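You operate a simulated robot arm through the tools that you are given. There is no shell and no other tool.

You run a simulated two-armed robot. Do the job below in one go: nothing can be reset, and whatever is moved stays where it is left.

TASK
Flush the yellow pipe on the carriage at flow 3 until CLEAR lights, then bleed to zero.
Fine: blue knob to WATER and flow knob set before the pump starts; pump off before you hold BLEED.
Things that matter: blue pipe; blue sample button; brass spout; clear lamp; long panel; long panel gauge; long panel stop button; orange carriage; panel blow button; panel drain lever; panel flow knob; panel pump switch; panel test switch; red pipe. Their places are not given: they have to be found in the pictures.

Only the result counts: the job must be done as asked and must still hold three seconds after the hand-in. Knocking over, shifting, dropping, spilling or breaking anything else fails it.

THE ROBOT
Two 7-joint arms with fingered hands on one trunk that stands fixed in place. Base frame: the origin is at the foot of the trunk, x ahead of it, y to its left, z up; the work surface is at about z = 80. Lengths are in cm, angles in rad, forces in N, time in s.
The left shoulder is at [7, 13.2, 121.7], the right one opposite. With the tool pointing down near the work surface each hand reaches from about 10 to 60 cm from the base axis, measured 20 degrees to its own side. Payload 2.3 kg a hand.
Tool frame (each hand has its own): the origin (TCP) lies between the finger pads and is the grasp point; the fingertips stand 2.5 cm ahead of it; z points along the fingers, y is the line along which they close. The gripper opens to 8.8 cm. The gripper's body begins 2.9 cm behind the TCP. The gripper is a hand of 3 fingers: y runs from the thumb to the fingers, the wrist lies at [-1.3, -9.7, -16.2] in the tool frame.
Orientation is that of the tool frame in the base frame, as a unit quaternion [w, x, y, z]. With the fingers straight down and the wrist toward the robot, the tool's x, y and z point along [0, 1, 0], [1, 0, 0] and [0, 0, -1] of the base frame.

THE INTERFACE
- The arms move only by the tool jog_arm. It takes "left_commands", "right_commands" or both (then of equal length, played together; a hand with none holds still); each is a list of rows, each a list of 6 numbers: the shift along the tool's x, y, z in cm, then the turn, a rotation vector about the tool's x, y, z in degrees. In form: [[tx, ty, tz, ax, ay, az], ...]. A call has 1 to 20 rows; each row is the pose to reach, as a shift and turn from the pose commanded when the call began, along the tool's axes at that moment. Each row takes 0.2 s and may step no farther than 5 cm and 0.15 rad from the row before; otherwise, the whole call is refused. Where a pose cannot be reached the arm comes as near as it can. A force on the tool above 40 N (or 10 N above the force at the start of the call, whichever is more), or a blocked arm, ends the call early, and 0.2 s more pass. In this call time passes only in rows, and 0.2 s behind the last. It gives the time, the measured TCP pose, the force on the tool (base axes), the opening and the grip force at its end, in the units of the frame above (readings bear some noise), with the torque about the TCP (base axes, N m) and any sound that the robot's microphone picked up.
- Cameras (640 x 400 px; columns grow to the right, rows downward): "scene" is now at [11.98, -5.56, 153.78]; the picture's right is [-0.63, -0.78, 0.00], its down [-0.45, 0.36, -0.82] and it looks along [0.63, -0.52, -0.58] (base axes); focal length 308 px, centre (320, 200). "left" rides on the left gripper at [-5.8, -8.5, -9.9] in its tool frame; the picture's right is [-0.67, -0.35, 0.66], its down [0.69, -0.63, 0.37] and it looks along [0.28, 0.69, 0.66] (tool axes); focal length 261 px, centre (320, 200). "right" rides on the right gripper at [5.8, -8.5, -9.9] in its tool frame; the picture's right is [-0.67, 0.35, -0.66], its down [-0.69, -0.63, 0.37] and it looks along [-0.28, 0.69, 0.66] (tool axes); focal length 261 px, centre (320, 200).
- camera(camera): a new picture of that camera. It takes no simulated time.
- slide_trunk(by): slides the trunk up (or, below 0, down) by that many cm; the arms and the scene camera ride with it, the base frame stays. It gives what a move gives, with no picture.
- move_fingers(index, middle, thumb_bend, thumb_turn, hand): sets how far each is bent, from 0 (flat) to 100 (curled in); at 30 the hand is open as for a grip, at 70 the pads meet at the TCP. One left out holds its place. A second passes; each finger stops where it meets its share of the squeeze, and holds until it gets a number again. It is the only way to open and close the hand. It gives what a move gives, with no picture; readings hold the bend of each and the force on the fingers (four entries, about 0 where the hand has none), thumb and palm. thumb_turn goes from beside the hand (0) to across from the fingers (100), as for a grip.
- pan_tilt(pan, tilt): turns the head with the scene camera to pan (to the left, within 1.501 rad either way) and tilt (down, from -0.506 to 1.204), counted from straight ahead of the robot. It gives what a move gives.
- pixel_to_xyz(camera, pixels): for up to 12 pixels [column, row] of the newest picture of that camera ("zoom" is the newest enlarged one), the place [x, y, z] in the base frame of the surface seen there, good to about 0.3 cm. It takes no simulated time.
- zoom(camera, box): a new picture of the part [left, top, right, bottom] of that camera's present view, enlarged. It takes no simulated time.
- close_job(): hands the job in; it is judged then, once.

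Unless the task says otherwise, let go and move clear before handing in.

The tools are called after "Request:" as name(argument=value, ...) on one line, values as JSON. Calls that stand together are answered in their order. jog_arm: Moves the arms, as the interface text tells. Its arguments: {"type":"object","properties":{"left_commands":{"type":"array","items":{"type":"array","items":{"type":"number"}}},"right_commands":{"type":"array","items":{"type":"array","items":{"type":"number"}}}},"required":[]} The other tools are called the same way: slide_trunk (by) slides the trunk up or down; move_fingers (index, middle, thumb_bend, thumb_turn, hand) moves the fingers one by one; pan_tilt (pan, tilt) turns the head that bears the scene camera; camera (camera) takes a picture; pixel_to_xyz (camera, pixels) gives the place of the surface under pixels of a picture; zoom (camera, box) takes an enlarged picture of a part of a camera's view; close_job () hands the job in.

At the start:

```text
time: 0.0
left_tcp_pos: [27.25, -5.36, 132.42]
left_tcp_rot: [0.001, 0.707, 0.707, 0.0]
left_contact_force: [-0.2, 0.8, 0.5]
left_wrist_torque: [0.0, 0.03, 0.0]
left_grip_width: 8.78
left_grasp_force: 0.1
left_shape: jaw
left_bend: [30.0, 30.0, 30.0, 98.0]
left_finger forces: [0.0, 0.0, 0.0, 0.1, 0.1, 0.0]
right_tcp_pos: [25.46, -33.34, 132.49]
right_tcp_rot: [0.0, 0.707, 0.708, 0.0]
right_contact_force: [-0.1, 0.4, 0.0]
right_wrist_torque: [0.0, 0.02, 0.02]
right_grip_width: 8.75
right_grasp_force: 0.1
right_shape: jaw
right_bend: [30.0, 30.0, 30.0, 98.0]
right_finger forces: [0.1, 0.1, 0.0, 0.0, 0.0, 0.0]
trunk travel left (down, up): [-77.5, 6.5]
head pan, tilt: [-0.682, 0.616]
```

scene: 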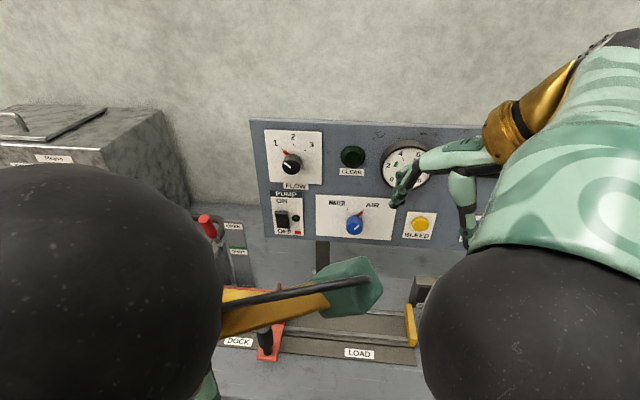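
right: 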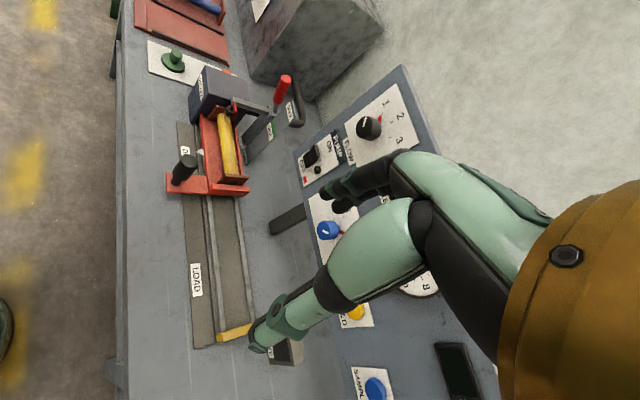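
left: 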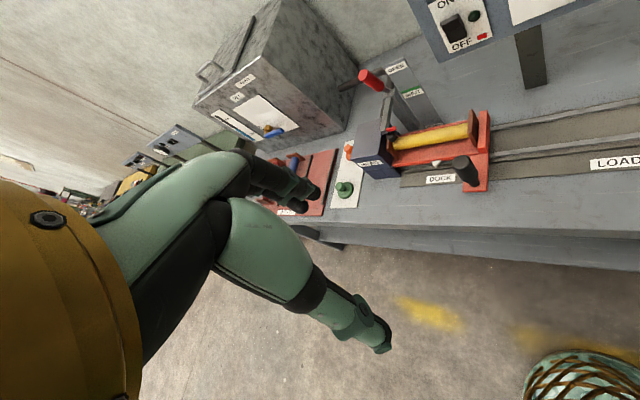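

The first pictures show the wash panel (scene px ~250-490, 120-245) with its knobs, and the orange carriage with the yellow pipe near DOCK. I'll take closer looks before moving anything.

Request:
zoom(camera="scene", box=[240, 110, 500, 270])

Request:
zoom(camera="right", box=[130, 20, 330, 220])

Request:
zoom(camera="left", box=[320, 50, 540, 210])

```text
2.46 times, centred on (370, 190) of scene
```

zoom: 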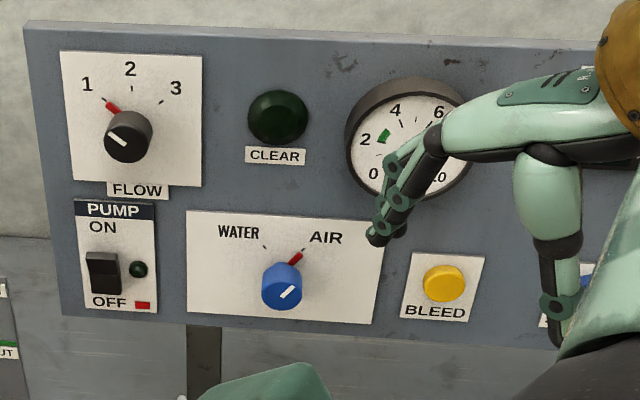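

```text
2.00 times, centred on (230, 120) of right
```

zoom: 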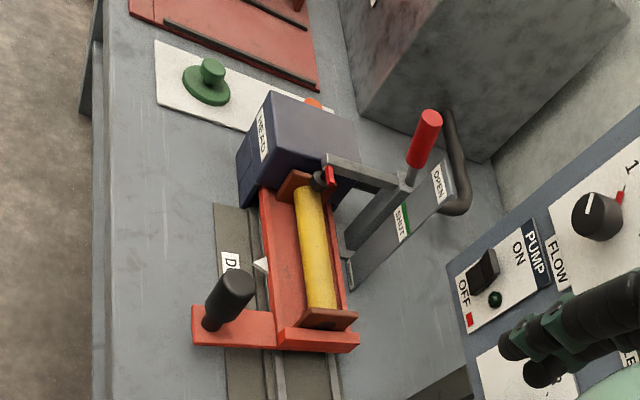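

```text
2.50 times, centred on (430, 130) of left
```

zoom: 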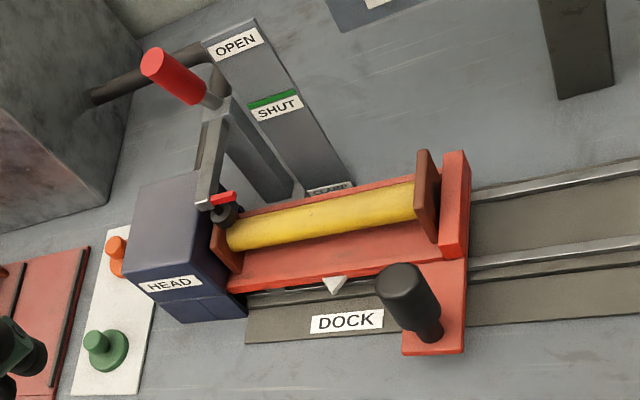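

The carriage pointer seems to sit at DOCK with a clamp lever (OPEN/SHUT) beside it, flow points at 1 and the blue knob at AIR. I'll look around with the head to map the whole bench.

Request:
pan_tilt(pan=0.0, tilt=0.6)

Request:
camera(camera="scene")

Request:
pan_tilt(pan=-1.3, tilt=0.6)

Request:
camera(camera="scene")

Request:
pan_tilt(pan=-0.5, tilt=0.9)

Request:
camera(camera="scene")

```text
time: 1.1
left_tcp_pos: [27.12, -5.26, 132.49]
left_tcp_rot: [0.0, 0.708, 0.707, 0.001]
left_contact_force: [0.0, -0.2, -0.1]
left_wrist_torque: [0.01, 0.02, -0.04]
left_grip_width: 8.74
left_grasp_force: 0.0
left_shape: jaw
left_bend: [30.0, 30.0, 30.0, 98.0]
left_finger forces: [0.0, 0.0, 0.1, 0.0, 0.1, 0.0]
right_tcp_pos: [25.59, -33.23, 132.48]
right_tcp_rot: [0.0, 0.707, 0.707, -0.001]
right_contact_force: [0.3, 0.3, -0.5]
right_wrist_torque: [0.01, 0.01, 0.0]
right_grip_width: 8.78
right_grasp_force: 0.0
right_shape: jaw
right_bend: [30.0, 30.0, 30.0, 98.0]
right_finger forces: [0.0, 0.0, 0.0, 0.0, 0.0, 0.0]
trunk travel left (down, up): [-77.5, 6.5]
head pan, tilt: [0.0, 0.6]
```

```text
taken
```

scene: 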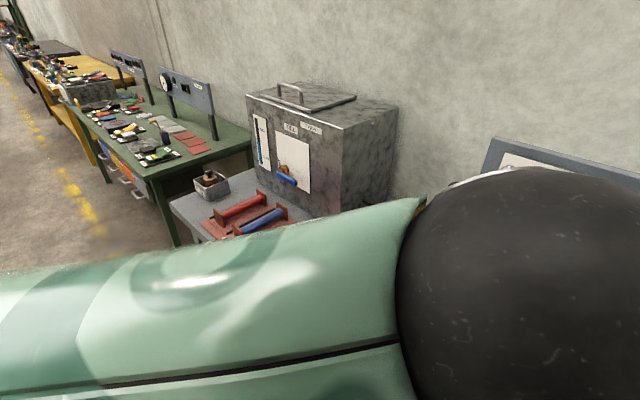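

```text
time: 2.5
left_tcp_pos: [27.26, -5.32, 132.47]
left_tcp_rot: [-0.001, 0.708, 0.707, 0.0]
left_contact_force: [0.4, 0.5, 0.2]
left_wrist_torque: [0.0, -0.01, 0.01]
left_grip_width: 8.79
left_grasp_force: 0.0
left_shape: jaw
left_bend: [30.0, 30.0, 30.0, 98.0]
left_finger forces: [0.0, 0.0, 0.1, 0.1, 0.0, 0.0]
right_tcp_pos: [25.52, -33.26, 132.43]
right_tcp_rot: [0.001, 0.707, 0.707, 0.0]
right_contact_force: [-0.1, 0.2, 0.3]
right_wrist_torque: [0.0, -0.03, 0.02]
right_grip_width: 8.76
right_grasp_force: 0.0
right_shape: jaw
right_bend: [30.0, 30.0, 30.0, 98.0]
right_finger forces: [0.0, 0.1, 0.1, 0.1, 0.1, 0.1]
trunk travel left (down, up): [-77.5, 6.5]
head pan, tilt: [-1.3, 0.6]
```

```text
taken
```

scene: 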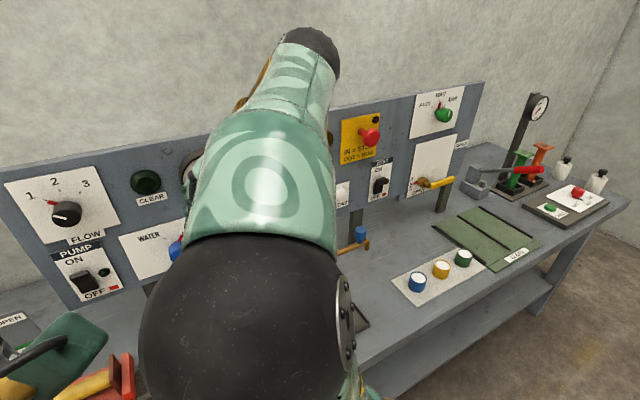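

```text
time: 3.7
left_tcp_pos: [27.16, -5.29, 132.56]
left_tcp_rot: [0.001, 0.707, 0.707, 0.0]
left_contact_force: [-0.8, -0.7, 0.5]
left_wrist_torque: [-0.02, 0.01, 0.02]
left_grip_width: 8.75
left_grasp_force: 0.1
left_shape: jaw
left_bend: [30.0, 30.0, 30.0, 98.0]
left_finger forces: [0.0, 0.1, 0.1, 0.0, 0.1, 0.1]
right_tcp_pos: [25.46, -33.34, 132.44]
right_tcp_rot: [0.0, 0.707, 0.708, -0.001]
right_contact_force: [0.1, -0.8, -0.6]
right_wrist_torque: [0.0, -0.01, -0.03]
right_grip_width: 8.77
right_grasp_force: 0.0
right_shape: jaw
right_bend: [30.0, 30.0, 30.0, 98.0]
right_finger forces: [0.0, 0.1, 0.0, 0.1, 0.0, 0.1]
trunk travel left (down, up): [-77.5, 6.5]
head pan, tilt: [-0.499, 0.901]
```

```text
taken
```

scene: 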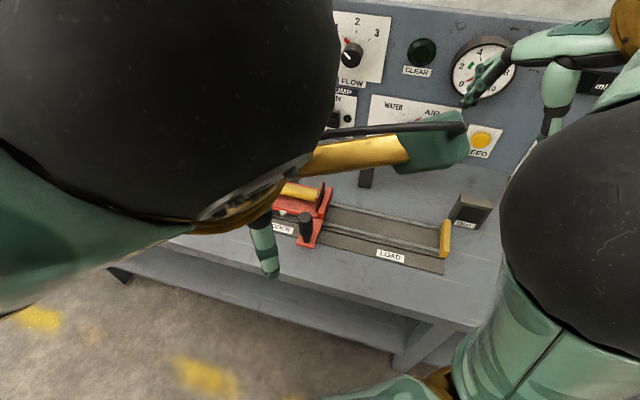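

The arms block much of the head view, so I'll read the positions of key points from the wrist pictures.

Request:
pixel_to_xyz(camera="right", pixels=[[369, 127], [378, 118], [312, 155], [327, 230], [340, 234], [354, 313], [375, 388], [184, 168], [230, 140], [285, 82], [216, 90], [196, 280]])

Request:
pixel_to_xyz(camera="left", pixels=[[372, 80], [398, 68], [411, 93], [465, 168], [430, 135], [375, 165], [440, 178], [345, 187], [350, 152], [453, 28], [480, 38], [487, 150]])

Request:
pixel_to_xyz(camera="scene", pixels=[[352, 54], [421, 51], [482, 66], [481, 140], [466, 212], [445, 238], [391, 256], [305, 225], [335, 118], [418, 106], [365, 178], [400, 340]])

```text
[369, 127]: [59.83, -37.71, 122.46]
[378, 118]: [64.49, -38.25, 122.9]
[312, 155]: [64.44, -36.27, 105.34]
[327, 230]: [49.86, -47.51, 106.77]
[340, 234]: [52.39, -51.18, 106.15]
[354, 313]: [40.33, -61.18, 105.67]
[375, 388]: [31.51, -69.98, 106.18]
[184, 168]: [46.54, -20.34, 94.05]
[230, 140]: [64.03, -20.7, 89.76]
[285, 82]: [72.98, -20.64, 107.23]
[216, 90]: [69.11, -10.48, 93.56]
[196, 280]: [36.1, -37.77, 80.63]
```

```text
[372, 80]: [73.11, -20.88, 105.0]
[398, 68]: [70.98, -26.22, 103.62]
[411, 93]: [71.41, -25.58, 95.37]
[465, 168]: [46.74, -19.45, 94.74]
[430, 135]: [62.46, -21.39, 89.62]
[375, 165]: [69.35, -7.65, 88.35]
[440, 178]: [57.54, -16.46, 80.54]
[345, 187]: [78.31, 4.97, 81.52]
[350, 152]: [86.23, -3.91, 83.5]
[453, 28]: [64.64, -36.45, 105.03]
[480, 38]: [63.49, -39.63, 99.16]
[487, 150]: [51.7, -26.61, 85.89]
```

```text
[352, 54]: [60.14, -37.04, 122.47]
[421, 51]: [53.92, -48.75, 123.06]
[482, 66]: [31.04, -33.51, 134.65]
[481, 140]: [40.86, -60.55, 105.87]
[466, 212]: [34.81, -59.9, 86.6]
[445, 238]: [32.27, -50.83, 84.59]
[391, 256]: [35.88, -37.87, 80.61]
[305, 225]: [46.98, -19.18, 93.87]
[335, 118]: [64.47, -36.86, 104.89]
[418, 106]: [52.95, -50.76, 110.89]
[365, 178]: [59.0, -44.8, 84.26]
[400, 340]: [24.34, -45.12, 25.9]
```

The bench faces the robot at 45° to its right: panel about 72 cm out, clamp lever handle at (73,-21,106) beside the OPEN plate, so the clamp looks open. I'll draw both arms back for a clear view.

Request:
jog_arm(left_commands=[[3.5, -1, 2, 0, 0, 0], [7, -2, 4, 0, 0, 0], [10.5, -3, 6, 0, 0, 0], [14, -4, 8, 0, 0, 0], [17.5, -5, 10, 0, 0, 0], [21, -6, 12, 0, 0, 0], [24.5, -7, 14, 0, 0, 0], [28, -8, 16, 0, 0, 0], [31.5, -9, 18, 0, 0, 0], [35, -10, 20, 0, 0, 0]], right_commands=[[-1.5, -1.5, 1.7, 0, 0, 0], [-3, -3, 3.4, 0, 0, 0], [-4.5, -4.5, 5.1, 0, 0, 0], [-6, -6, 6.8, 0, 0, 0], [-7.5, -7.5, 8.5, 0, 0, 0], [-9, -9, 10.2, 0, 0, 0], [-10.5, -10.5, 11.9, 0, 0, 0], [-12, -12, 13.6, 0, 0, 0], [-13.5, -13.5, 15.3, 0, 0, 0], [-15, -15, 17, 0, 0, 0]])

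Request:
pan_tilt(pan=-0.75, tilt=0.6)

Request:
camera(camera="scene")

```text
time: 5.9
left_tcp_pos: [17.32, 33.06, 114.3]
left_tcp_rot: [0.0, 0.707, 0.707, 0.001]
left_contact_force: [-0.6, -0.4, -0.8]
left_wrist_torque: [-0.03, -0.01, -0.07]
left_grip_width: 8.76
left_grasp_force: 0.0
left_shape: jaw
left_bend: [30.0, 30.0, 30.0, 98.0]
left_finger forces: [0.0, 0.0, 0.1, 0.0, 0.1, 0.0]
left hand out of reach, approached as far as the arm can: row 6, 7, 8, 9, 10
right_tcp_pos: [10.23, -48.55, 115.45]
right_tcp_rot: [0.0, 0.707, 0.707, 0.001]
right_contact_force: [-0.4, -0.6, -0.3]
right_wrist_torque: [0.0, 0.0, -0.01]
right_grip_width: 8.77
right_grasp_force: 0.0
right_shape: jaw
right_bend: [30.0, 30.0, 30.0, 98.0]
right_finger forces: [0.0, 0.0, 0.0, 0.1, 0.1, 0.0]
trunk travel left (down, up): [-77.5, 6.5]
head pan, tilt: [-0.499, 0.901]
```

```text
time: 6.7
left_tcp_pos: [17.62, 33.09, 114.27]
left_tcp_rot: [0.0, 0.707, 0.707, -0.001]
left_contact_force: [0.3, -0.3, -0.7]
left_wrist_torque: [0.01, -0.01, -0.01]
left_grip_width: 8.75
left_grasp_force: 0.0
left_shape: jaw
left_bend: [30.0, 30.0, 30.0, 98.0]
left_finger forces: [0.0, 0.0, 0.0, 0.0, 0.0, 0.0]
right_tcp_pos: [10.56, -48.44, 115.44]
right_tcp_rot: [0.001, 0.707, 0.708, -0.001]
right_contact_force: [0.2, 0.3, -0.2]
right_wrist_torque: [0.0, -0.02, 0.0]
right_grip_width: 8.77
right_grasp_force: 0.0
right_shape: jaw
right_bend: [30.0, 30.0, 30.0, 98.0]
right_finger forces: [0.0, 0.0, 0.1, 0.0, 0.0, 0.1]
trunk travel left (down, up): [-77.5, 6.5]
head pan, tilt: [-0.75, 0.6]
```

```text
taken
```

scene: 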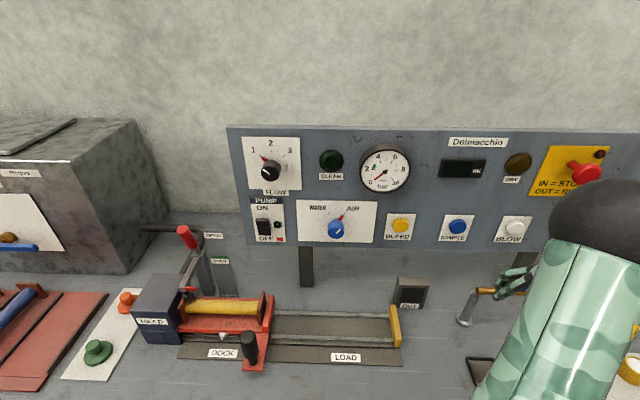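

The view is now clear: panel across the middle, carriage at DOCK lower left, a red STOP mushroom at (586,172). I'll zoom in on the details.

Request:
zoom(camera="scene", box=[120, 215, 290, 375])

Request:
zoom(camera="scene", box=[235, 130, 435, 250])

Request:
zoom(camera="scene", box=[420, 125, 640, 260])

Request:
zoom(camera="scene", box=[0, 110, 150, 400])

```text
2.50 times, centred on (205, 295) of scene
```

zoom: 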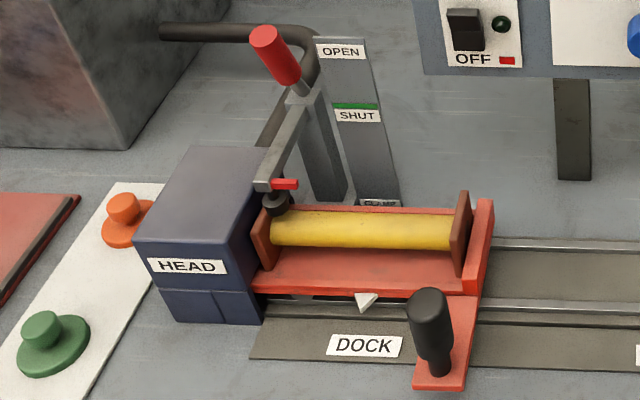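

```text
3.20 times, centred on (335, 190) of scene
```

zoom: 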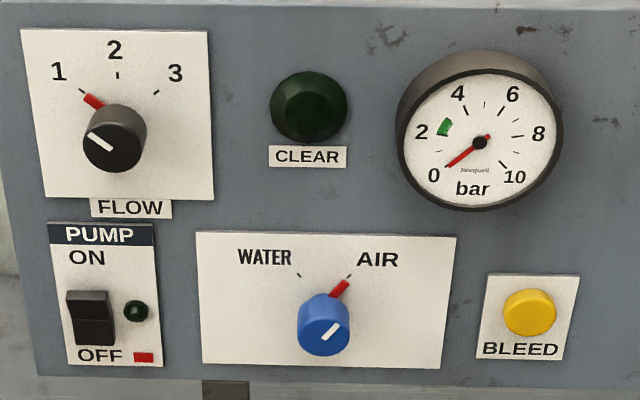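

```text
2.91 times, centred on (530, 192) of scene
```

zoom: 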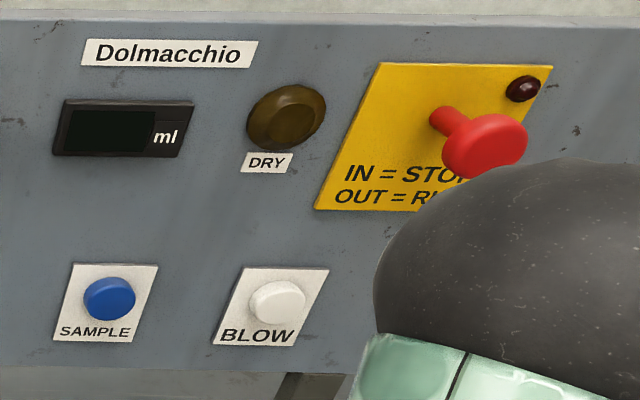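

```text
1.38 times, centred on (75, 255) of scene
```

zoom: 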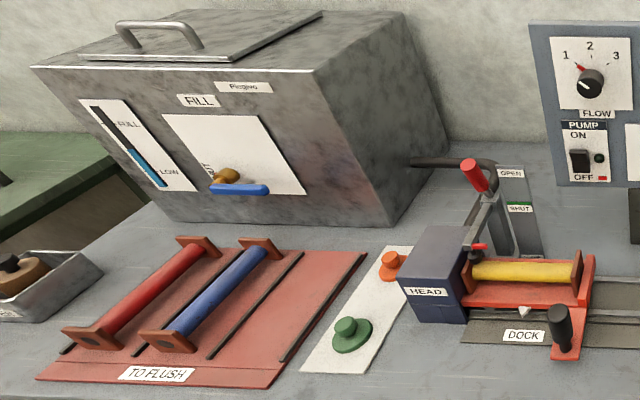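

STOP is OUT (run), the gauge reads 0, the pump is OFF. I need to know whether the clamp is open or shut, and whether the carriage is fully docked; I'll measure points there and the tank level.

Request:
zoom(camera="scene", box=[160, 220, 240, 300])

Request:
pixel_to_xyz(camera="zoom", pixels=[[190, 105], [215, 160], [235, 190], [180, 300], [195, 345], [235, 330], [170, 360], [250, 420], [410, 130], [420, 280], [300, 440], [330, 130]])

Request:
zoom(camera="scene", box=[0, 170, 110, 280])

Request:
pan_tilt(pan=-0.35, tilt=0.6)

Request:
camera(camera="scene")

```text
5.00 times, centred on (200, 260) of scene
```

zoom: 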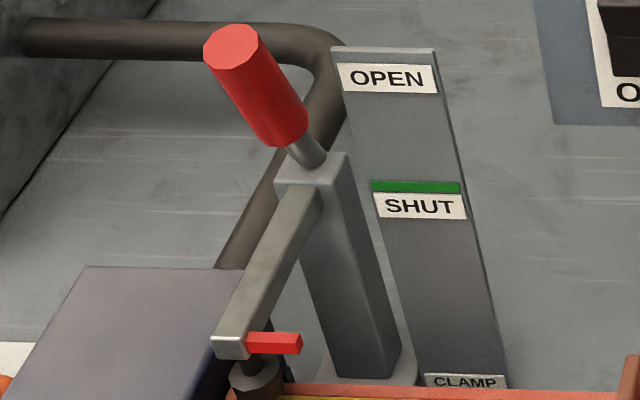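

```text
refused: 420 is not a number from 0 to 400
```

```text
3.64 times, centred on (55, 225) of scene
```

zoom: 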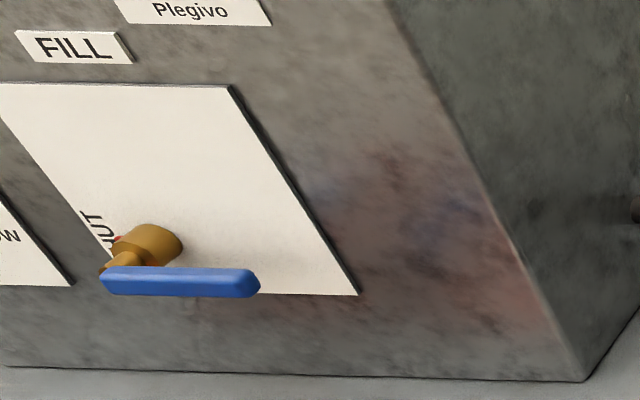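

```text
time: 7.5
left_tcp_pos: [17.66, 33.08, 114.42]
left_tcp_rot: [0.001, 0.707, 0.708, -0.001]
left_contact_force: [0.1, -0.2, 0.3]
left_wrist_torque: [0.0, -0.04, 0.03]
left_grip_width: 8.78
left_grasp_force: 0.0
left_shape: jaw
left_bend: [30.0, 30.0, 30.0, 98.0]
left_finger forces: [0.1, 0.0, 0.0, 0.1, 0.1, 0.0]
right_tcp_pos: [10.4, -48.45, 115.47]
right_tcp_rot: [0.001, 0.706, 0.708, -0.001]
right_contact_force: [0.5, -0.1, 0.3]
right_wrist_torque: [0.01, 0.0, 0.0]
right_grip_width: 8.76
right_grasp_force: 0.0
right_shape: jaw
right_bend: [30.0, 30.0, 30.0, 98.0]
right_finger forces: [0.0, 0.0, 0.0, 0.1, 0.1, 0.0]
trunk travel left (down, up): [-77.5, 6.5]
head pan, tilt: [-0.351, 0.6]
```

```text
taken
```

scene: 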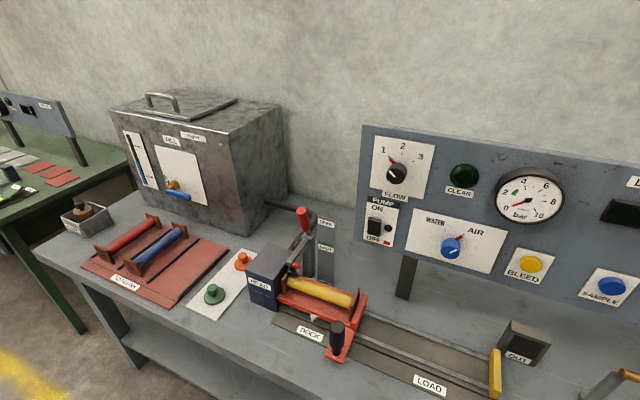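

The clamp arm carries a small red pointer near its tip; its height against the SHUT (z≈95-96) or OPEN (z≈103) mark should tell the clamp state. Measuring it and the tank glass.

Request:
zoom(camera="scene", box=[260, 190, 380, 350])

Request:
zoom(camera="scene", box=[110, 110, 220, 220])

Request:
zoom(camera="scene", box=[270, 195, 350, 295])

Request:
pixel_to_xyz(camera="scene", pixels=[[303, 213], [305, 222], [308, 232], [292, 264], [295, 268], [290, 273], [325, 223], [326, 243], [311, 265], [352, 300], [289, 292], [315, 318]])

```text
2.50 times, centred on (320, 270) of scene
```

zoom: 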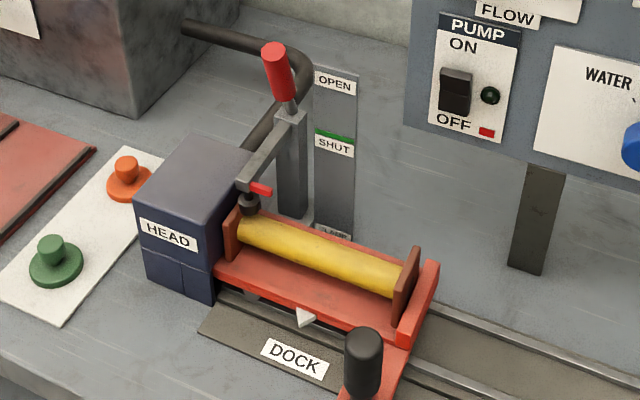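

```text
3.64 times, centred on (165, 165) of scene
```

zoom: 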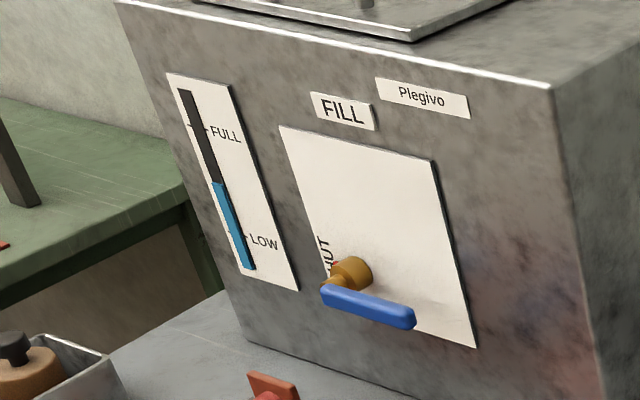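

```text
4.00 times, centred on (310, 245) of scene
```

zoom: 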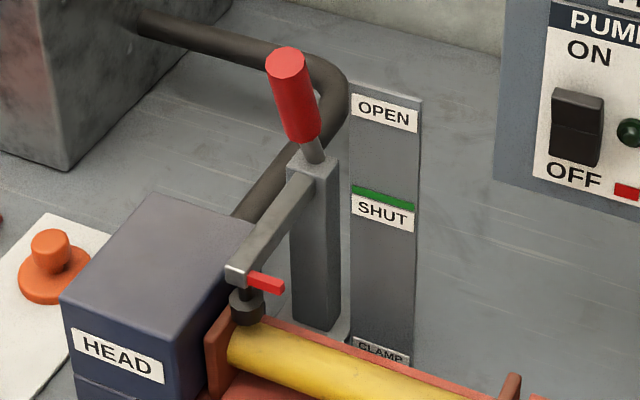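

```text
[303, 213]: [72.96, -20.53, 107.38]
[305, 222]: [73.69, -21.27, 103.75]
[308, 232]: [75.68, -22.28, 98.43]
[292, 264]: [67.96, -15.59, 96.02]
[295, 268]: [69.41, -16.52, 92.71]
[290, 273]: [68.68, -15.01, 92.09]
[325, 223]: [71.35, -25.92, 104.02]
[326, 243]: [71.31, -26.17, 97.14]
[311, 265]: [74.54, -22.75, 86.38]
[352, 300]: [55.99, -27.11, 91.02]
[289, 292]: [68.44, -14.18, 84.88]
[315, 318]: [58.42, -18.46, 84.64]
```

The clamp's red pointer (z≈96) lines up with the green SHUT bar (z≈97), so it looks shut with its rubber tip down. I'll verify more precisely, and check the docking gap.

Request:
pixel_to_xyz(camera="zoom", pixels=[[265, 283], [255, 280], [380, 198], [385, 112], [235, 270], [290, 200], [247, 310], [215, 330], [300, 370], [230, 375], [180, 330], [320, 180]])

Request:
zoom(camera="scene", box=[255, 260, 345, 350])

```text
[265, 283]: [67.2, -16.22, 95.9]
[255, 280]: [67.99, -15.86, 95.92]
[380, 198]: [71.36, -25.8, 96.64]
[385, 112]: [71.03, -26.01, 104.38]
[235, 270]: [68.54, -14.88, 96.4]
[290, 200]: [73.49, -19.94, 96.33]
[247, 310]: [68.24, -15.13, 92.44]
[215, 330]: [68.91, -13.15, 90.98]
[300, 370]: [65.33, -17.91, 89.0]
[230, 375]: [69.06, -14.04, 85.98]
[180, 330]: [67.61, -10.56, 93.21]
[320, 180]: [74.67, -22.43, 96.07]
```

```text
4.44 times, centred on (300, 305) of scene
```

zoom: 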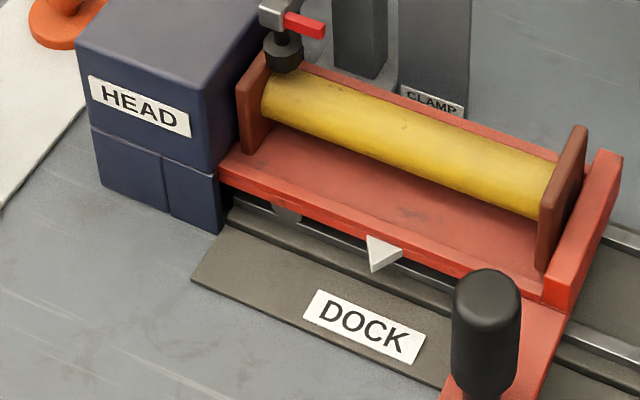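

The pipe's flange is flush against HEAD, the pointer sits over DOCK and the clamp is at SHUT, so only the panel needs work. I'll aim the head back and measure the knobs accurately.

Request:
pan_tilt(pan=-0.65, tilt=0.5)

Request:
zoom(camera="scene", box=[200, 150, 440, 300])

```text
time: 8.3
left_tcp_pos: [17.67, 33.08, 114.4]
left_tcp_rot: [0.001, 0.707, 0.707, -0.001]
left_contact_force: [-0.4, 0.2, 0.8]
left_wrist_torque: [0.01, 0.0, -0.02]
left_grip_width: 8.77
left_grasp_force: 0.1
left_shape: jaw
left_bend: [30.0, 30.0, 30.0, 98.0]
left_finger forces: [0.0, 0.1, 0.0, 0.1, 0.0, 0.0]
right_tcp_pos: [10.49, -48.4, 115.37]
right_tcp_rot: [0.0, 0.706, 0.708, -0.001]
right_contact_force: [1.0, -0.7, 0.1]
right_wrist_torque: [-0.03, 0.02, -0.01]
right_grip_width: 8.73
right_grasp_force: 0.0
right_shape: jaw
right_bend: [30.0, 30.0, 30.0, 98.0]
right_finger forces: [0.0, 0.0, 0.1, 0.0, 0.0, 0.1]
trunk travel left (down, up): [-77.5, 6.5]
head pan, tilt: [-0.649, 0.499]
```

```text
2.67 times, centred on (320, 225) of scene
```

zoom: 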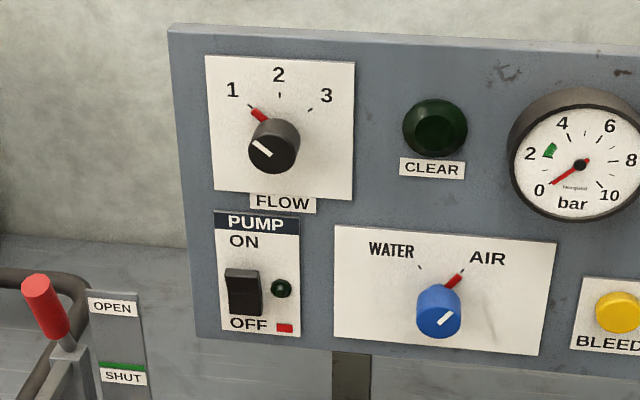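

Request:
pixel_to_xyz(camera="zoom", pixels=[[267, 152], [259, 115], [230, 160], [340, 90], [435, 125], [240, 298], [243, 278], [290, 320], [438, 320], [452, 282], [620, 312], [520, 330]])

Request:
pixel_to_xyz(camera="zoom", pixels=[[190, 80], [190, 290], [400, 220], [275, 125], [283, 165], [250, 160], [440, 295], [455, 330], [420, 320], [250, 310], [233, 272], [255, 275]])

```text
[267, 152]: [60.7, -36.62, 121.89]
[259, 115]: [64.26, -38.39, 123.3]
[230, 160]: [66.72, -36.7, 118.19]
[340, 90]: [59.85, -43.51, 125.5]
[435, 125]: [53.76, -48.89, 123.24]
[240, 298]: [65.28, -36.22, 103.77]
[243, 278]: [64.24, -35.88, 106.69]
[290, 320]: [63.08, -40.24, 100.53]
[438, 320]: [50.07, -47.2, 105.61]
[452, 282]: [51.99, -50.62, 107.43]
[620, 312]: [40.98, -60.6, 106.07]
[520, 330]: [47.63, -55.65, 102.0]
```

```text
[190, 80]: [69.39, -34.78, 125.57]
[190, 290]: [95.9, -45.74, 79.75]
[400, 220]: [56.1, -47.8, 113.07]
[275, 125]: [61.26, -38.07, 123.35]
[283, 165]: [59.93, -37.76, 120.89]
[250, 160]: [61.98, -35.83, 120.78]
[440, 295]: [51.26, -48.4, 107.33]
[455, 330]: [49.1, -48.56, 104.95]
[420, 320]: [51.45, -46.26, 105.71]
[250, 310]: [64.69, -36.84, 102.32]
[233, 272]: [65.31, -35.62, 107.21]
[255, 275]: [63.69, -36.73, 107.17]
```

The panel is vertical at depth w≈73 (45° direction), knobs stand ~4.3 cm proud. I'll measure the tick marks so that the turn angles are known.

Request:
pixel_to_xyz(camera="zoom", pixels=[[420, 267], [463, 271], [249, 106], [280, 94], [311, 109], [253, 108], [268, 121], [460, 274], [448, 289], [425, 292], [439, 337], [269, 172]])

Request:
zoom(camera="scene", box=[325, 235, 405, 285])

Request:
zoom(camera="scene", box=[270, 165, 340, 225])

```text
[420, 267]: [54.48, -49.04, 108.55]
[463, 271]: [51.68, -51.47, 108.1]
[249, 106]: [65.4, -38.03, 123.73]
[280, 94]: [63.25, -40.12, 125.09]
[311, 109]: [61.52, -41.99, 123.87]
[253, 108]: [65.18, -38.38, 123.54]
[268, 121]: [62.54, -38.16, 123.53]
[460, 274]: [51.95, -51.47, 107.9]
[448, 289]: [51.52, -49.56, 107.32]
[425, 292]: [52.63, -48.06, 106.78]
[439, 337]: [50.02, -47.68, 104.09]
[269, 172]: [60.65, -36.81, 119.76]
```

```text
8.00 times, centred on (365, 260) of scene
```

zoom: 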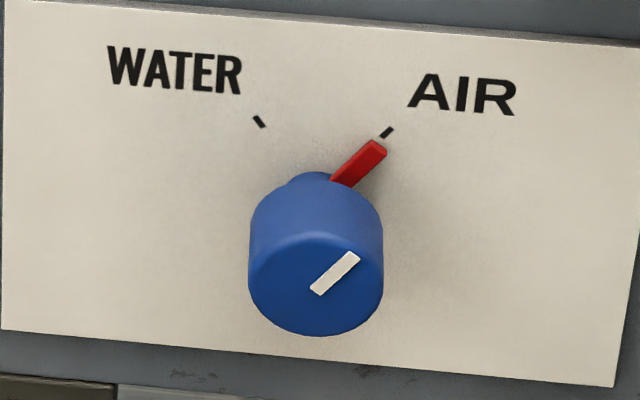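

```text
6.67 times, centred on (305, 195) of scene
```

zoom: 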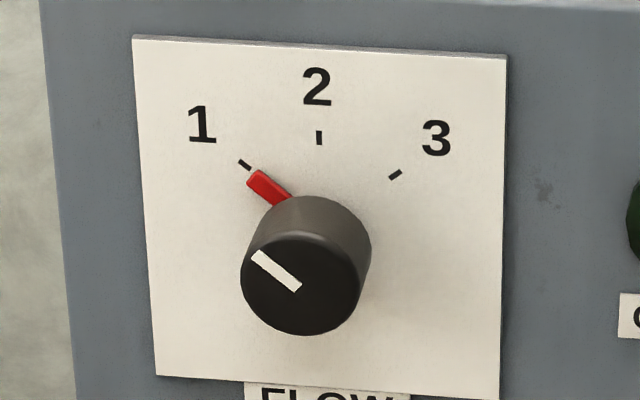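

Flow ticks lie about ±50° around (u≈-16.7, z≈121.5) and the WATER/AIR ticks about ±30° around the blue knob (u≈-2, z≈105.4). I'll bring the right hand to a standoff before the blue knob, pointing at the panel with a 30° roll.

Request:
jog_arm(right_commands=[[0.46, 2.08, 0.46, -4.475, -3.431, 0.731], [0.92, 4.16, 0.92, -8.95, -6.862, 1.462], [1.39, 6.24, 1.39, -13.425, -10.293, 2.193], [1.85, 8.32, 1.85, -17.9, -13.724, 2.924], [2.31, 10.4, 2.31, -22.375, -17.155, 3.655], [2.77, 12.48, 2.77, -26.85, -20.586, 4.386], [3.24, 14.57, 3.24, -31.325, -24.017, 5.117], [3.7, 16.65, 3.7, -35.8, -27.448, 5.848], [4.16, 18.73, 4.16, -40.275, -30.879, 6.579], [4.62, 20.81, 4.62, -44.75, -34.31, 7.31], [5.09, 22.89, 5.09, -49.225, -37.741, 8.041], [5.55, 24.97, 5.55, -53.7, -41.172, 8.772], [6.01, 27.05, 6.01, -58.175, -44.603, 9.503], [6.47, 29.13, 6.47, -62.65, -48.034, 10.234], [6.94, 31.22, 6.94, -67.125, -51.465, 10.965], [7.4, 33.3, 7.4, -71.6, -54.9, 11.7]])

Request:
camera(camera="scene")

Request:
camera(camera="right")

```text
time: 11.7
left_tcp_pos: [17.62, 33.06, 114.33]
left_tcp_rot: [0.0, 0.708, 0.707, 0.0]
left_contact_force: [-0.2, 0.2, -0.1]
left_wrist_torque: [0.0, 0.02, 0.01]
left_grip_width: 8.75
left_grasp_force: 0.0
left_shape: jaw
left_bend: [30.0, 30.0, 30.0, 98.0]
left_finger forces: [0.0, 0.0, 0.1, 0.0, 0.0, 0.1]
right_tcp_pos: [32.94, -55.19, 119.76]
right_tcp_rot: [0.678, 0.561, 0.46, 0.12]
right_contact_force: [-0.2, 0.3, -0.3]
right_wrist_torque: [-0.02, 0.01, 0.01]
right_grip_width: 8.79
right_grasp_force: 0.1
right_shape: jaw
right_bend: [30.0, 30.0, 30.0, 98.0]
right_finger forces: [0.1, 0.1, 0.0, 0.0, 0.1, 0.1]
right hand out of reach, approached as far as the arm can: row 6, 7, 10, 11, 12, 13, 14, 15, 16
trunk travel left (down, up): [-77.5, 6.5]
head pan, tilt: [-0.649, 0.499]
```

```text
taken
```

scene: 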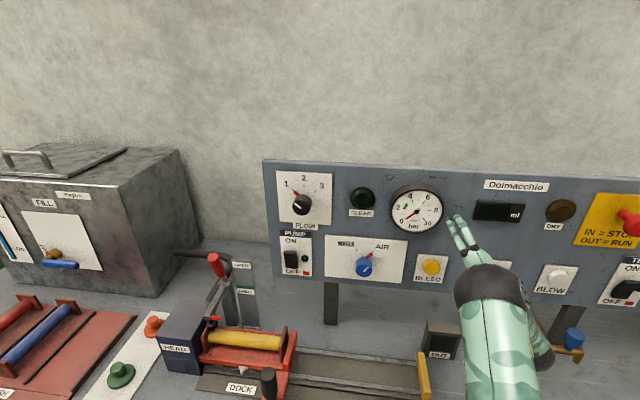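

```text
taken
```

right: 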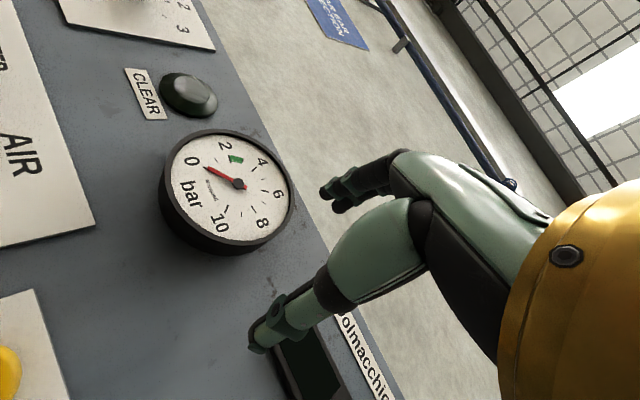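

The arm stopped short, at u≈15.7, w≈62.3, z≈119.8 with about the right orientation. I'll check how the commanded pose is held by issuing a small zero move.

Request:
jog_arm(right_commands=[[0, 0, 0, 0, 0, 0], [0, 0, 0, 0, 0, 0]])

```text
time: 12.3
left_tcp_pos: [17.5, 33.09, 114.22]
left_tcp_rot: [0.0, 0.707, 0.707, 0.001]
left_contact_force: [-0.1, 0.2, -1.0]
left_wrist_torque: [0.0, 0.01, -0.01]
left_grip_width: 8.76
left_grasp_force: 0.2
left_shape: jaw
left_bend: [30.0, 30.0, 30.0, 98.0]
left_finger forces: [0.0, 0.0, 0.0, 0.0, 0.0, 0.0]
right_tcp_pos: [33.0, -54.94, 119.69]
right_tcp_rot: [0.677, 0.561, 0.461, 0.119]
right_contact_force: [-0.3, -0.4, 0.3]
right_wrist_torque: [0.02, 0.01, 0.0]
right_grip_width: 8.79
right_grasp_force: 0.0
right_shape: jaw
right_bend: [30.0, 30.0, 30.0, 98.0]
right_finger forces: [0.0, 0.1, 0.0, 0.0, 0.1, 0.1]
trunk travel left (down, up): [-77.5, 6.5]
head pan, tilt: [-0.649, 0.499]
```

The commanded pose equals the achieved one, so I can carry on from here. I'll try sliding the hand left and down toward the blue knob's standoff without rotating.

Request:
jog_arm(right_commands=[[1.75, -0.13, -0.02, 0, 0, 0], [3.5, -0.26, -0.04, 0, 0, 0], [5.25, -0.39, -0.06, 0, 0, 0], [7, -0.52, -0.08, 0, 0, 0], [8.75, -0.65, -0.1, 0, 0, 0], [10.5, -0.78, -0.12, 0, 0, 0], [12.25, -0.9, -0.14, 0, 0, 0], [14, -1.03, -0.16, 0, 0, 0], [15.75, -1.16, -0.18, 0, 0, 0], [17.5, -1.29, -0.2, 0, 0, 0], [19.25, -1.42, -0.2, 0, 0, 0], [21, -1.54, -0.21, 0, 0, 0]])

Request:
camera(camera="scene")

```text
time: 14.9
left_tcp_pos: [17.51, 33.09, 114.23]
left_tcp_rot: [0.001, 0.707, 0.708, 0.0]
left_contact_force: [-0.6, -0.8, -0.3]
left_wrist_torque: [-0.01, 0.0, -0.01]
left_grip_width: 8.75
left_grasp_force: 0.1
left_shape: jaw
left_bend: [30.0, 30.0, 30.0, 98.0]
left_finger forces: [0.1, 0.1, 0.0, 0.1, 0.0, 0.0]
right_tcp_pos: [33.12, -55.1, 119.83]
right_tcp_rot: [0.678, 0.561, 0.46, 0.119]
right_contact_force: [-0.7, 0.7, -0.6]
right_wrist_torque: [0.01, 0.01, 0.02]
right_grip_width: 8.79
right_grasp_force: 0.1
right_shape: jaw
right_bend: [30.0, 30.0, 30.0, 98.0]
right_finger forces: [0.1, 0.1, 0.0, 0.1, 0.1, 0.0]
right hand out of reach, approached as far as the arm can: row 1, 2, 3, 4, 5, 6, 7, 8, 9, 10, 11, 12
trunk travel left (down, up): [-77.5, 6.5]
head pan, tilt: [-0.649, 0.499]
```

```text
taken
```

scene: 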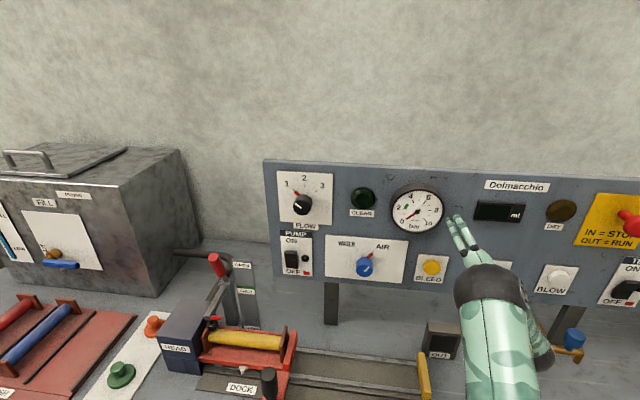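

It's at a joint limit in this arm configuration. I'll go back to a fingers-down pose (yawed 45° to face the bench) and then pitch up from there to find a better configuration.

Request:
jog_arm(right_commands=[[0, 0, -2, 7.15, 1.59, 2.25], [0, -0.3, -4, 14.3, 3.18, 4.5], [1, -0.6, -6, 21.45, 4.78, 6.75], [2, -0.9, -8, 28.6, 6.37, 9], [3.2, -1.2, -10, 35.75, 7.96, 11.25], [4.5, -1.5, -12, 42.9, 9.55, 13.5], [5.8, -1.8, -14, 50.05, 11.14, 15.75], [7.1, -2.1, -15.5, 57.2, 12.73, 18], [8.5, -2.4, -17, 64.35, 14.33, 20.25], [10, -2.7, -18.5, 71.5, 15.92, 22.5], [11.2, -3, -20, 78.65, 17.51, 24.75], [12.45, -3.26, -21.2, 85.8, 19.1, 27]])

Request:
camera(camera="scene")

```text
time: 17.5
left_tcp_pos: [17.61, 33.16, 114.19]
left_tcp_rot: [0.002, 0.707, 0.707, -0.001]
left_contact_force: [-0.4, 0.5, -0.2]
left_wrist_torque: [-0.03, -0.02, 0.03]
left_grip_width: 8.75
left_grasp_force: 0.0
left_shape: jaw
left_bend: [30.0, 30.0, 30.0, 98.0]
left_finger forces: [0.0, 0.0, 0.0, 0.1, 0.0, 0.0]
right_tcp_pos: [24.84, -36.89, 113.8]
right_tcp_rot: [-0.003, 0.925, 0.38, 0.001]
right_contact_force: [0.3, 0.4, 0.4]
right_wrist_torque: [0.03, 0.0, -0.01]
right_grip_width: 8.78
right_grasp_force: 0.1
right_shape: jaw
right_bend: [30.0, 30.0, 30.0, 98.0]
right_finger forces: [0.0, 0.0, 0.1, 0.1, 0.0, 0.0]
right hand out of reach, approached as far as the arm can: row 6, 7, 8, 9, 10, 11, 12
trunk travel left (down, up): [-77.5, 6.5]
head pan, tilt: [-0.649, 0.499]
```

```text
taken
```

scene: 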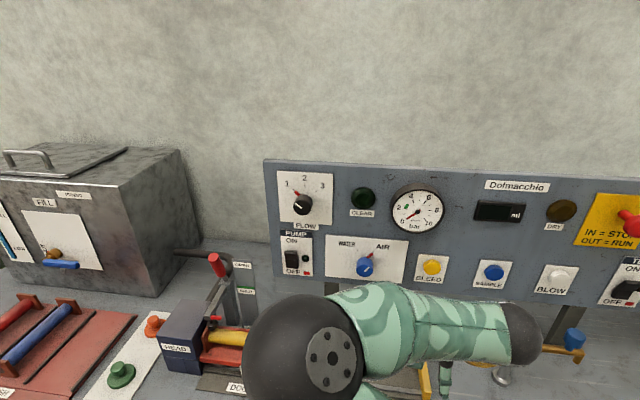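

The elbow (black ball near (305,345)) has swung in front of the robot with the forearm running right. I'll measure the arm's joints to understand its configuration.

Request:
pixel_to_xyz(camera="scene", pixels=[[300, 345], [270, 360], [335, 360], [400, 320], [480, 330], [520, 332], [380, 385], [445, 380]])

Request:
pan_tilt(pan=-0.785, tilt=1.0)

Request:
camera(camera="scene")

```text
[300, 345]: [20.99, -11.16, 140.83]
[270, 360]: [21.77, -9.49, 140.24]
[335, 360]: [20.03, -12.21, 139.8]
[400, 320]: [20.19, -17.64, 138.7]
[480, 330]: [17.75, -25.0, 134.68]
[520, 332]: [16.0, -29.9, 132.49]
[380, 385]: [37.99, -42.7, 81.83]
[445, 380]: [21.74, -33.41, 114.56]
```

```text
time: 18.5
left_tcp_pos: [17.67, 33.09, 114.29]
left_tcp_rot: [0.001, 0.707, 0.707, 0.0]
left_contact_force: [-0.1, 0.3, 0.3]
left_wrist_torque: [0.03, -0.01, 0.0]
left_grip_width: 8.74
left_grasp_force: 0.1
left_shape: jaw
left_bend: [30.0, 30.0, 30.0, 98.0]
left_finger forces: [0.0, 0.0, 0.0, 0.1, 0.0, 0.0]
right_tcp_pos: [24.93, -36.84, 113.86]
right_tcp_rot: [-0.001, 0.924, 0.381, 0.001]
right_contact_force: [0.0, 0.6, -0.1]
right_wrist_torque: [-0.01, 0.0, 0.02]
right_grip_width: 8.8
right_grasp_force: 0.2
right_shape: jaw
right_bend: [30.0, 30.0, 30.0, 98.0]
right_finger forces: [0.0, 0.1, 0.0, 0.1, 0.1, 0.0]
trunk travel left (down, up): [-77.5, 6.5]
head pan, tilt: [-0.785, 1.0]
```

```text
taken
```

scene: 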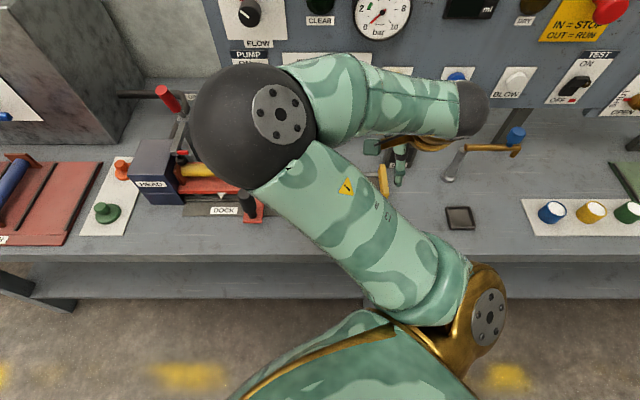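

The elbow is swung inward across the chest, which is the limiting configuration. I'll move the hand back left and forward and undo the yaw to let the elbow come out.

Request:
jog_arm(right_commands=[[1.5, -0.6, 0, 0, 0, -5.6], [3, -1.2, 0, 0, 0, -11.2], [4.5, -1.8, 0, 0, 0, -16.8], [6, -2.4, 0, 0, 0, -22.5], [7.5, -3, 0, 0, 0, -28.1], [9, -3.6, 0, 0, 0, -33.7], [10.5, -4.3, 0, 0, 0, -39.4], [12, -5, 0, 0, 0, -45]])

Request:
camera(camera="scene")

```text
time: 20.3
left_tcp_pos: [17.72, 33.06, 114.28]
left_tcp_rot: [0.001, 0.707, 0.707, -0.001]
left_contact_force: [1.0, 0.0, -0.7]
left_wrist_torque: [0.02, 0.02, 0.04]
left_grip_width: 8.77
left_grasp_force: 0.2
left_shape: jaw
left_bend: [30.0, 30.0, 30.0, 98.0]
left_finger forces: [0.0, 0.0, 0.1, 0.0, 0.0, 0.1]
right_tcp_pos: [30.49, -25.17, 114.24]
right_tcp_rot: [0.001, 0.705, 0.709, -0.001]
right_contact_force: [0.2, 0.3, -1.0]
right_wrist_torque: [0.01, 0.0, 0.03]
right_grip_width: 8.77
right_grasp_force: 0.1
right_shape: jaw
right_bend: [30.0, 30.0, 30.0, 98.0]
right_finger forces: [0.0, 0.0, 0.1, 0.0, 0.1, 0.1]
right hand out of reach, approached as far as the arm can: row 1, 2, 3, 4, 5, 6, 7, 8
trunk travel left (down, up): [-77.5, 6.5]
head pan, tilt: [-0.785, 1.0]
```

```text
taken
```

scene: 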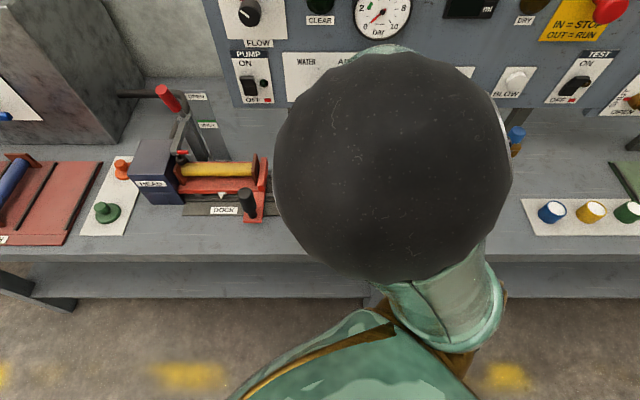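

The elbow is now high above the shoulder. I'll test pitching the hand up about the wrist itself, watching when the arm reports limits.

Request:
jog_arm(right_commands=[[0, 2.15, -1.55, -8, 0, 0], [0, 4.06, -3.3, -16, 0, 0], [0, 5.75, -5.35, -24, 0, 0], [0, 7.1, -7.6, -32, 0, 0], [0, 8.14, -10.03, -40, 0, 0], [0, 8.83, -12.57, -48, 0, 0]])

Request:
camera(camera="scene")

```text
time: 21.7
left_tcp_pos: [17.63, 33.1, 114.32]
left_tcp_rot: [0.001, 0.707, 0.708, 0.0]
left_contact_force: [-0.2, 0.6, 0.1]
left_wrist_torque: [0.01, 0.01, 0.0]
left_grip_width: 8.74
left_grasp_force: 0.1
left_shape: jaw
left_bend: [30.0, 30.0, 30.0, 98.0]
left_finger forces: [0.0, 0.1, 0.0, 0.0, 0.1, 0.0]
right_tcp_pos: [39.49, -25.1, 126.75]
right_tcp_rot: [0.288, 0.645, 0.646, 0.289]
right_contact_force: [-1.2, 0.2, -0.1]
right_wrist_torque: [0.02, 0.0, -0.03]
right_grip_width: 8.78
right_grasp_force: 0.1
right_shape: jaw
right_bend: [30.0, 30.0, 30.0, 98.0]
right_finger forces: [0.1, 0.0, 0.0, 0.0, 0.0, 0.0]
trunk travel left (down, up): [-77.5, 6.5]
head pan, tilt: [-0.785, 1.0]
```

```text
taken
```

scene: 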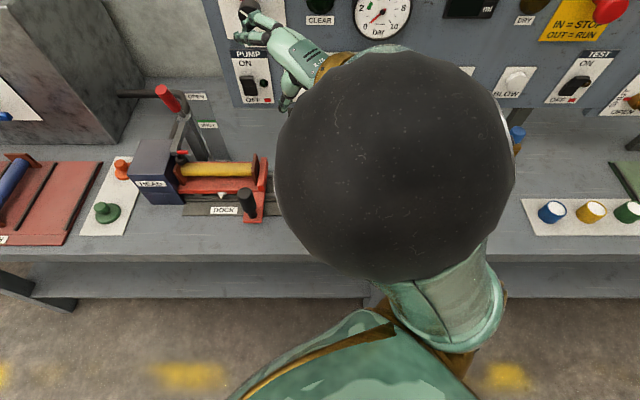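

That worked without limits; the tool is now pitched 48°. I'll pitch the remaining 42° to horizontal while keeping the TCP around (39,-25,123).

Request:
jog_arm(right_commands=[[0, -0.5, 0.45, -7, 0, 0], [0, -1, 0.9, -14, 0, 0], [0, -1.5, 1.35, -21, 0, 0], [0, -2, 1.8, -28, 0, 0], [0, -2.5, 2.25, -35, 0, 0], [0, -3, 2.7, -42, 0, 0]])

Request:
camera(camera="scene")

```text
time: 23.1
left_tcp_pos: [17.74, 33.09, 114.27]
left_tcp_rot: [0.0, 0.707, 0.707, -0.001]
left_contact_force: [-0.2, 0.0, 0.8]
left_wrist_torque: [0.03, 0.0, 0.01]
left_grip_width: 8.75
left_grasp_force: 0.1
left_shape: jaw
left_bend: [30.0, 30.0, 30.0, 98.0]
left_finger forces: [0.0, 0.0, 0.0, 0.1, 0.0, 0.0]
right_tcp_pos: [43.98, -27.07, 128.16]
right_tcp_rot: [0.5, 0.501, 0.499, 0.5]
right_contact_force: [0.4, 0.5, 0.2]
right_wrist_torque: [0.02, -0.01, 0.01]
right_grip_width: 8.8
right_grasp_force: 0.1
right_shape: jaw
right_bend: [30.0, 30.0, 30.0, 98.0]
right_finger forces: [0.0, 0.0, 0.0, 0.0, 0.2, 0.1]
right hand out of reach, approached as far as the arm can: row 1, 2, 3, 4, 5, 6
trunk travel left (down, up): [-77.5, 6.5]
head pan, tilt: [-0.785, 1.0]
```

```text
taken
```

scene: 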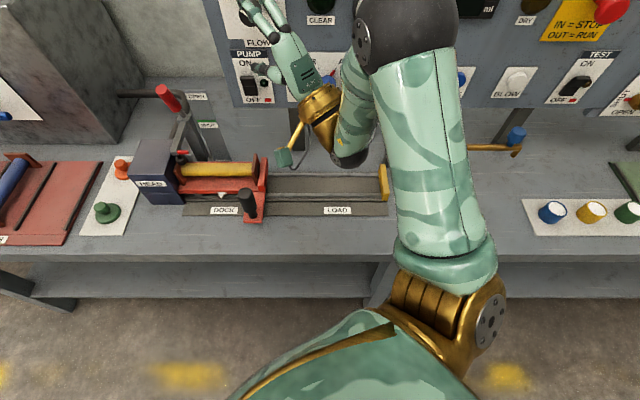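

The tool now points straight ahead horizontally with roll 0 (flagged, but orientation right) at (44,-27,128). Next I'll yaw 45° to the right toward the panel while lowering to the blue knob's height at a standoff.

Request:
jog_arm(right_commands=[[-1.26, -2.2, -0.16, 0, -4.5, 0], [-2.52, -4.4, -0.32, 0, -9, 0], [-3.78, -6.6, -0.48, 0, -13.5, 0], [-5.04, -8.8, -0.64, 0, -18, 0], [-6.3, -11, -0.8, 0, -22.5, 0], [-7.56, -13.2, -0.96, 0, -27, 0], [-8.82, -15.4, -1.12, 0, -31.5, 0], [-10.08, -17.6, -1.28, 0, -36, 0], [-11.34, -19.8, -1.44, 0, -40.5, 0], [-12.6, -22, -1.6, 0, -45, 0]])

Request:
camera(camera="scene")

```text
time: 25.3
left_tcp_pos: [17.58, 33.08, 114.21]
left_tcp_rot: [0.0, 0.707, 0.707, 0.001]
left_contact_force: [0.3, 0.4, -0.3]
left_wrist_torque: [-0.02, -0.01, 0.05]
left_grip_width: 8.75
left_grasp_force: 0.0
left_shape: jaw
left_bend: [30.0, 30.0, 30.0, 98.0]
left_finger forces: [0.0, 0.2, 0.0, 0.1, 0.0, 0.0]
right_tcp_pos: [33.23, -53.56, 103.18]
right_tcp_rot: [0.643, 0.644, 0.282, 0.304]
right_contact_force: [-0.7, -0.2, 0.6]
right_wrist_torque: [0.01, 0.01, 0.04]
right_grip_width: 8.8
right_grasp_force: 0.0
right_shape: jaw
right_bend: [30.0, 30.0, 30.0, 98.0]
right_finger forces: [0.0, 0.0, 0.1, 0.0, 0.0, 0.0]
right hand out of reach, approached as far as the arm can: row 1, 2, 3, 4, 5, 6, 7, 8, 9, 10
trunk travel left (down, up): [-77.5, 6.5]
head pan, tilt: [-0.785, 1.0]
```

```text
taken
```

scene: 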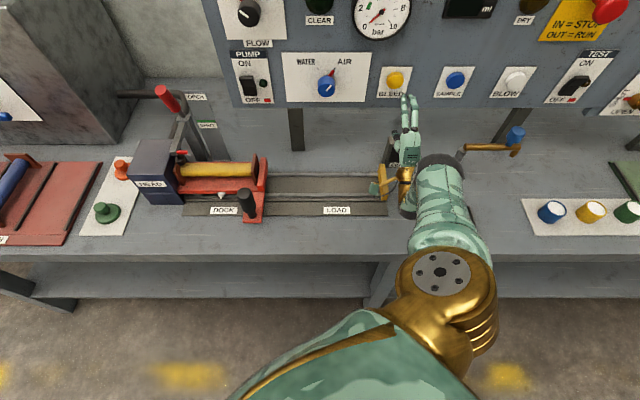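

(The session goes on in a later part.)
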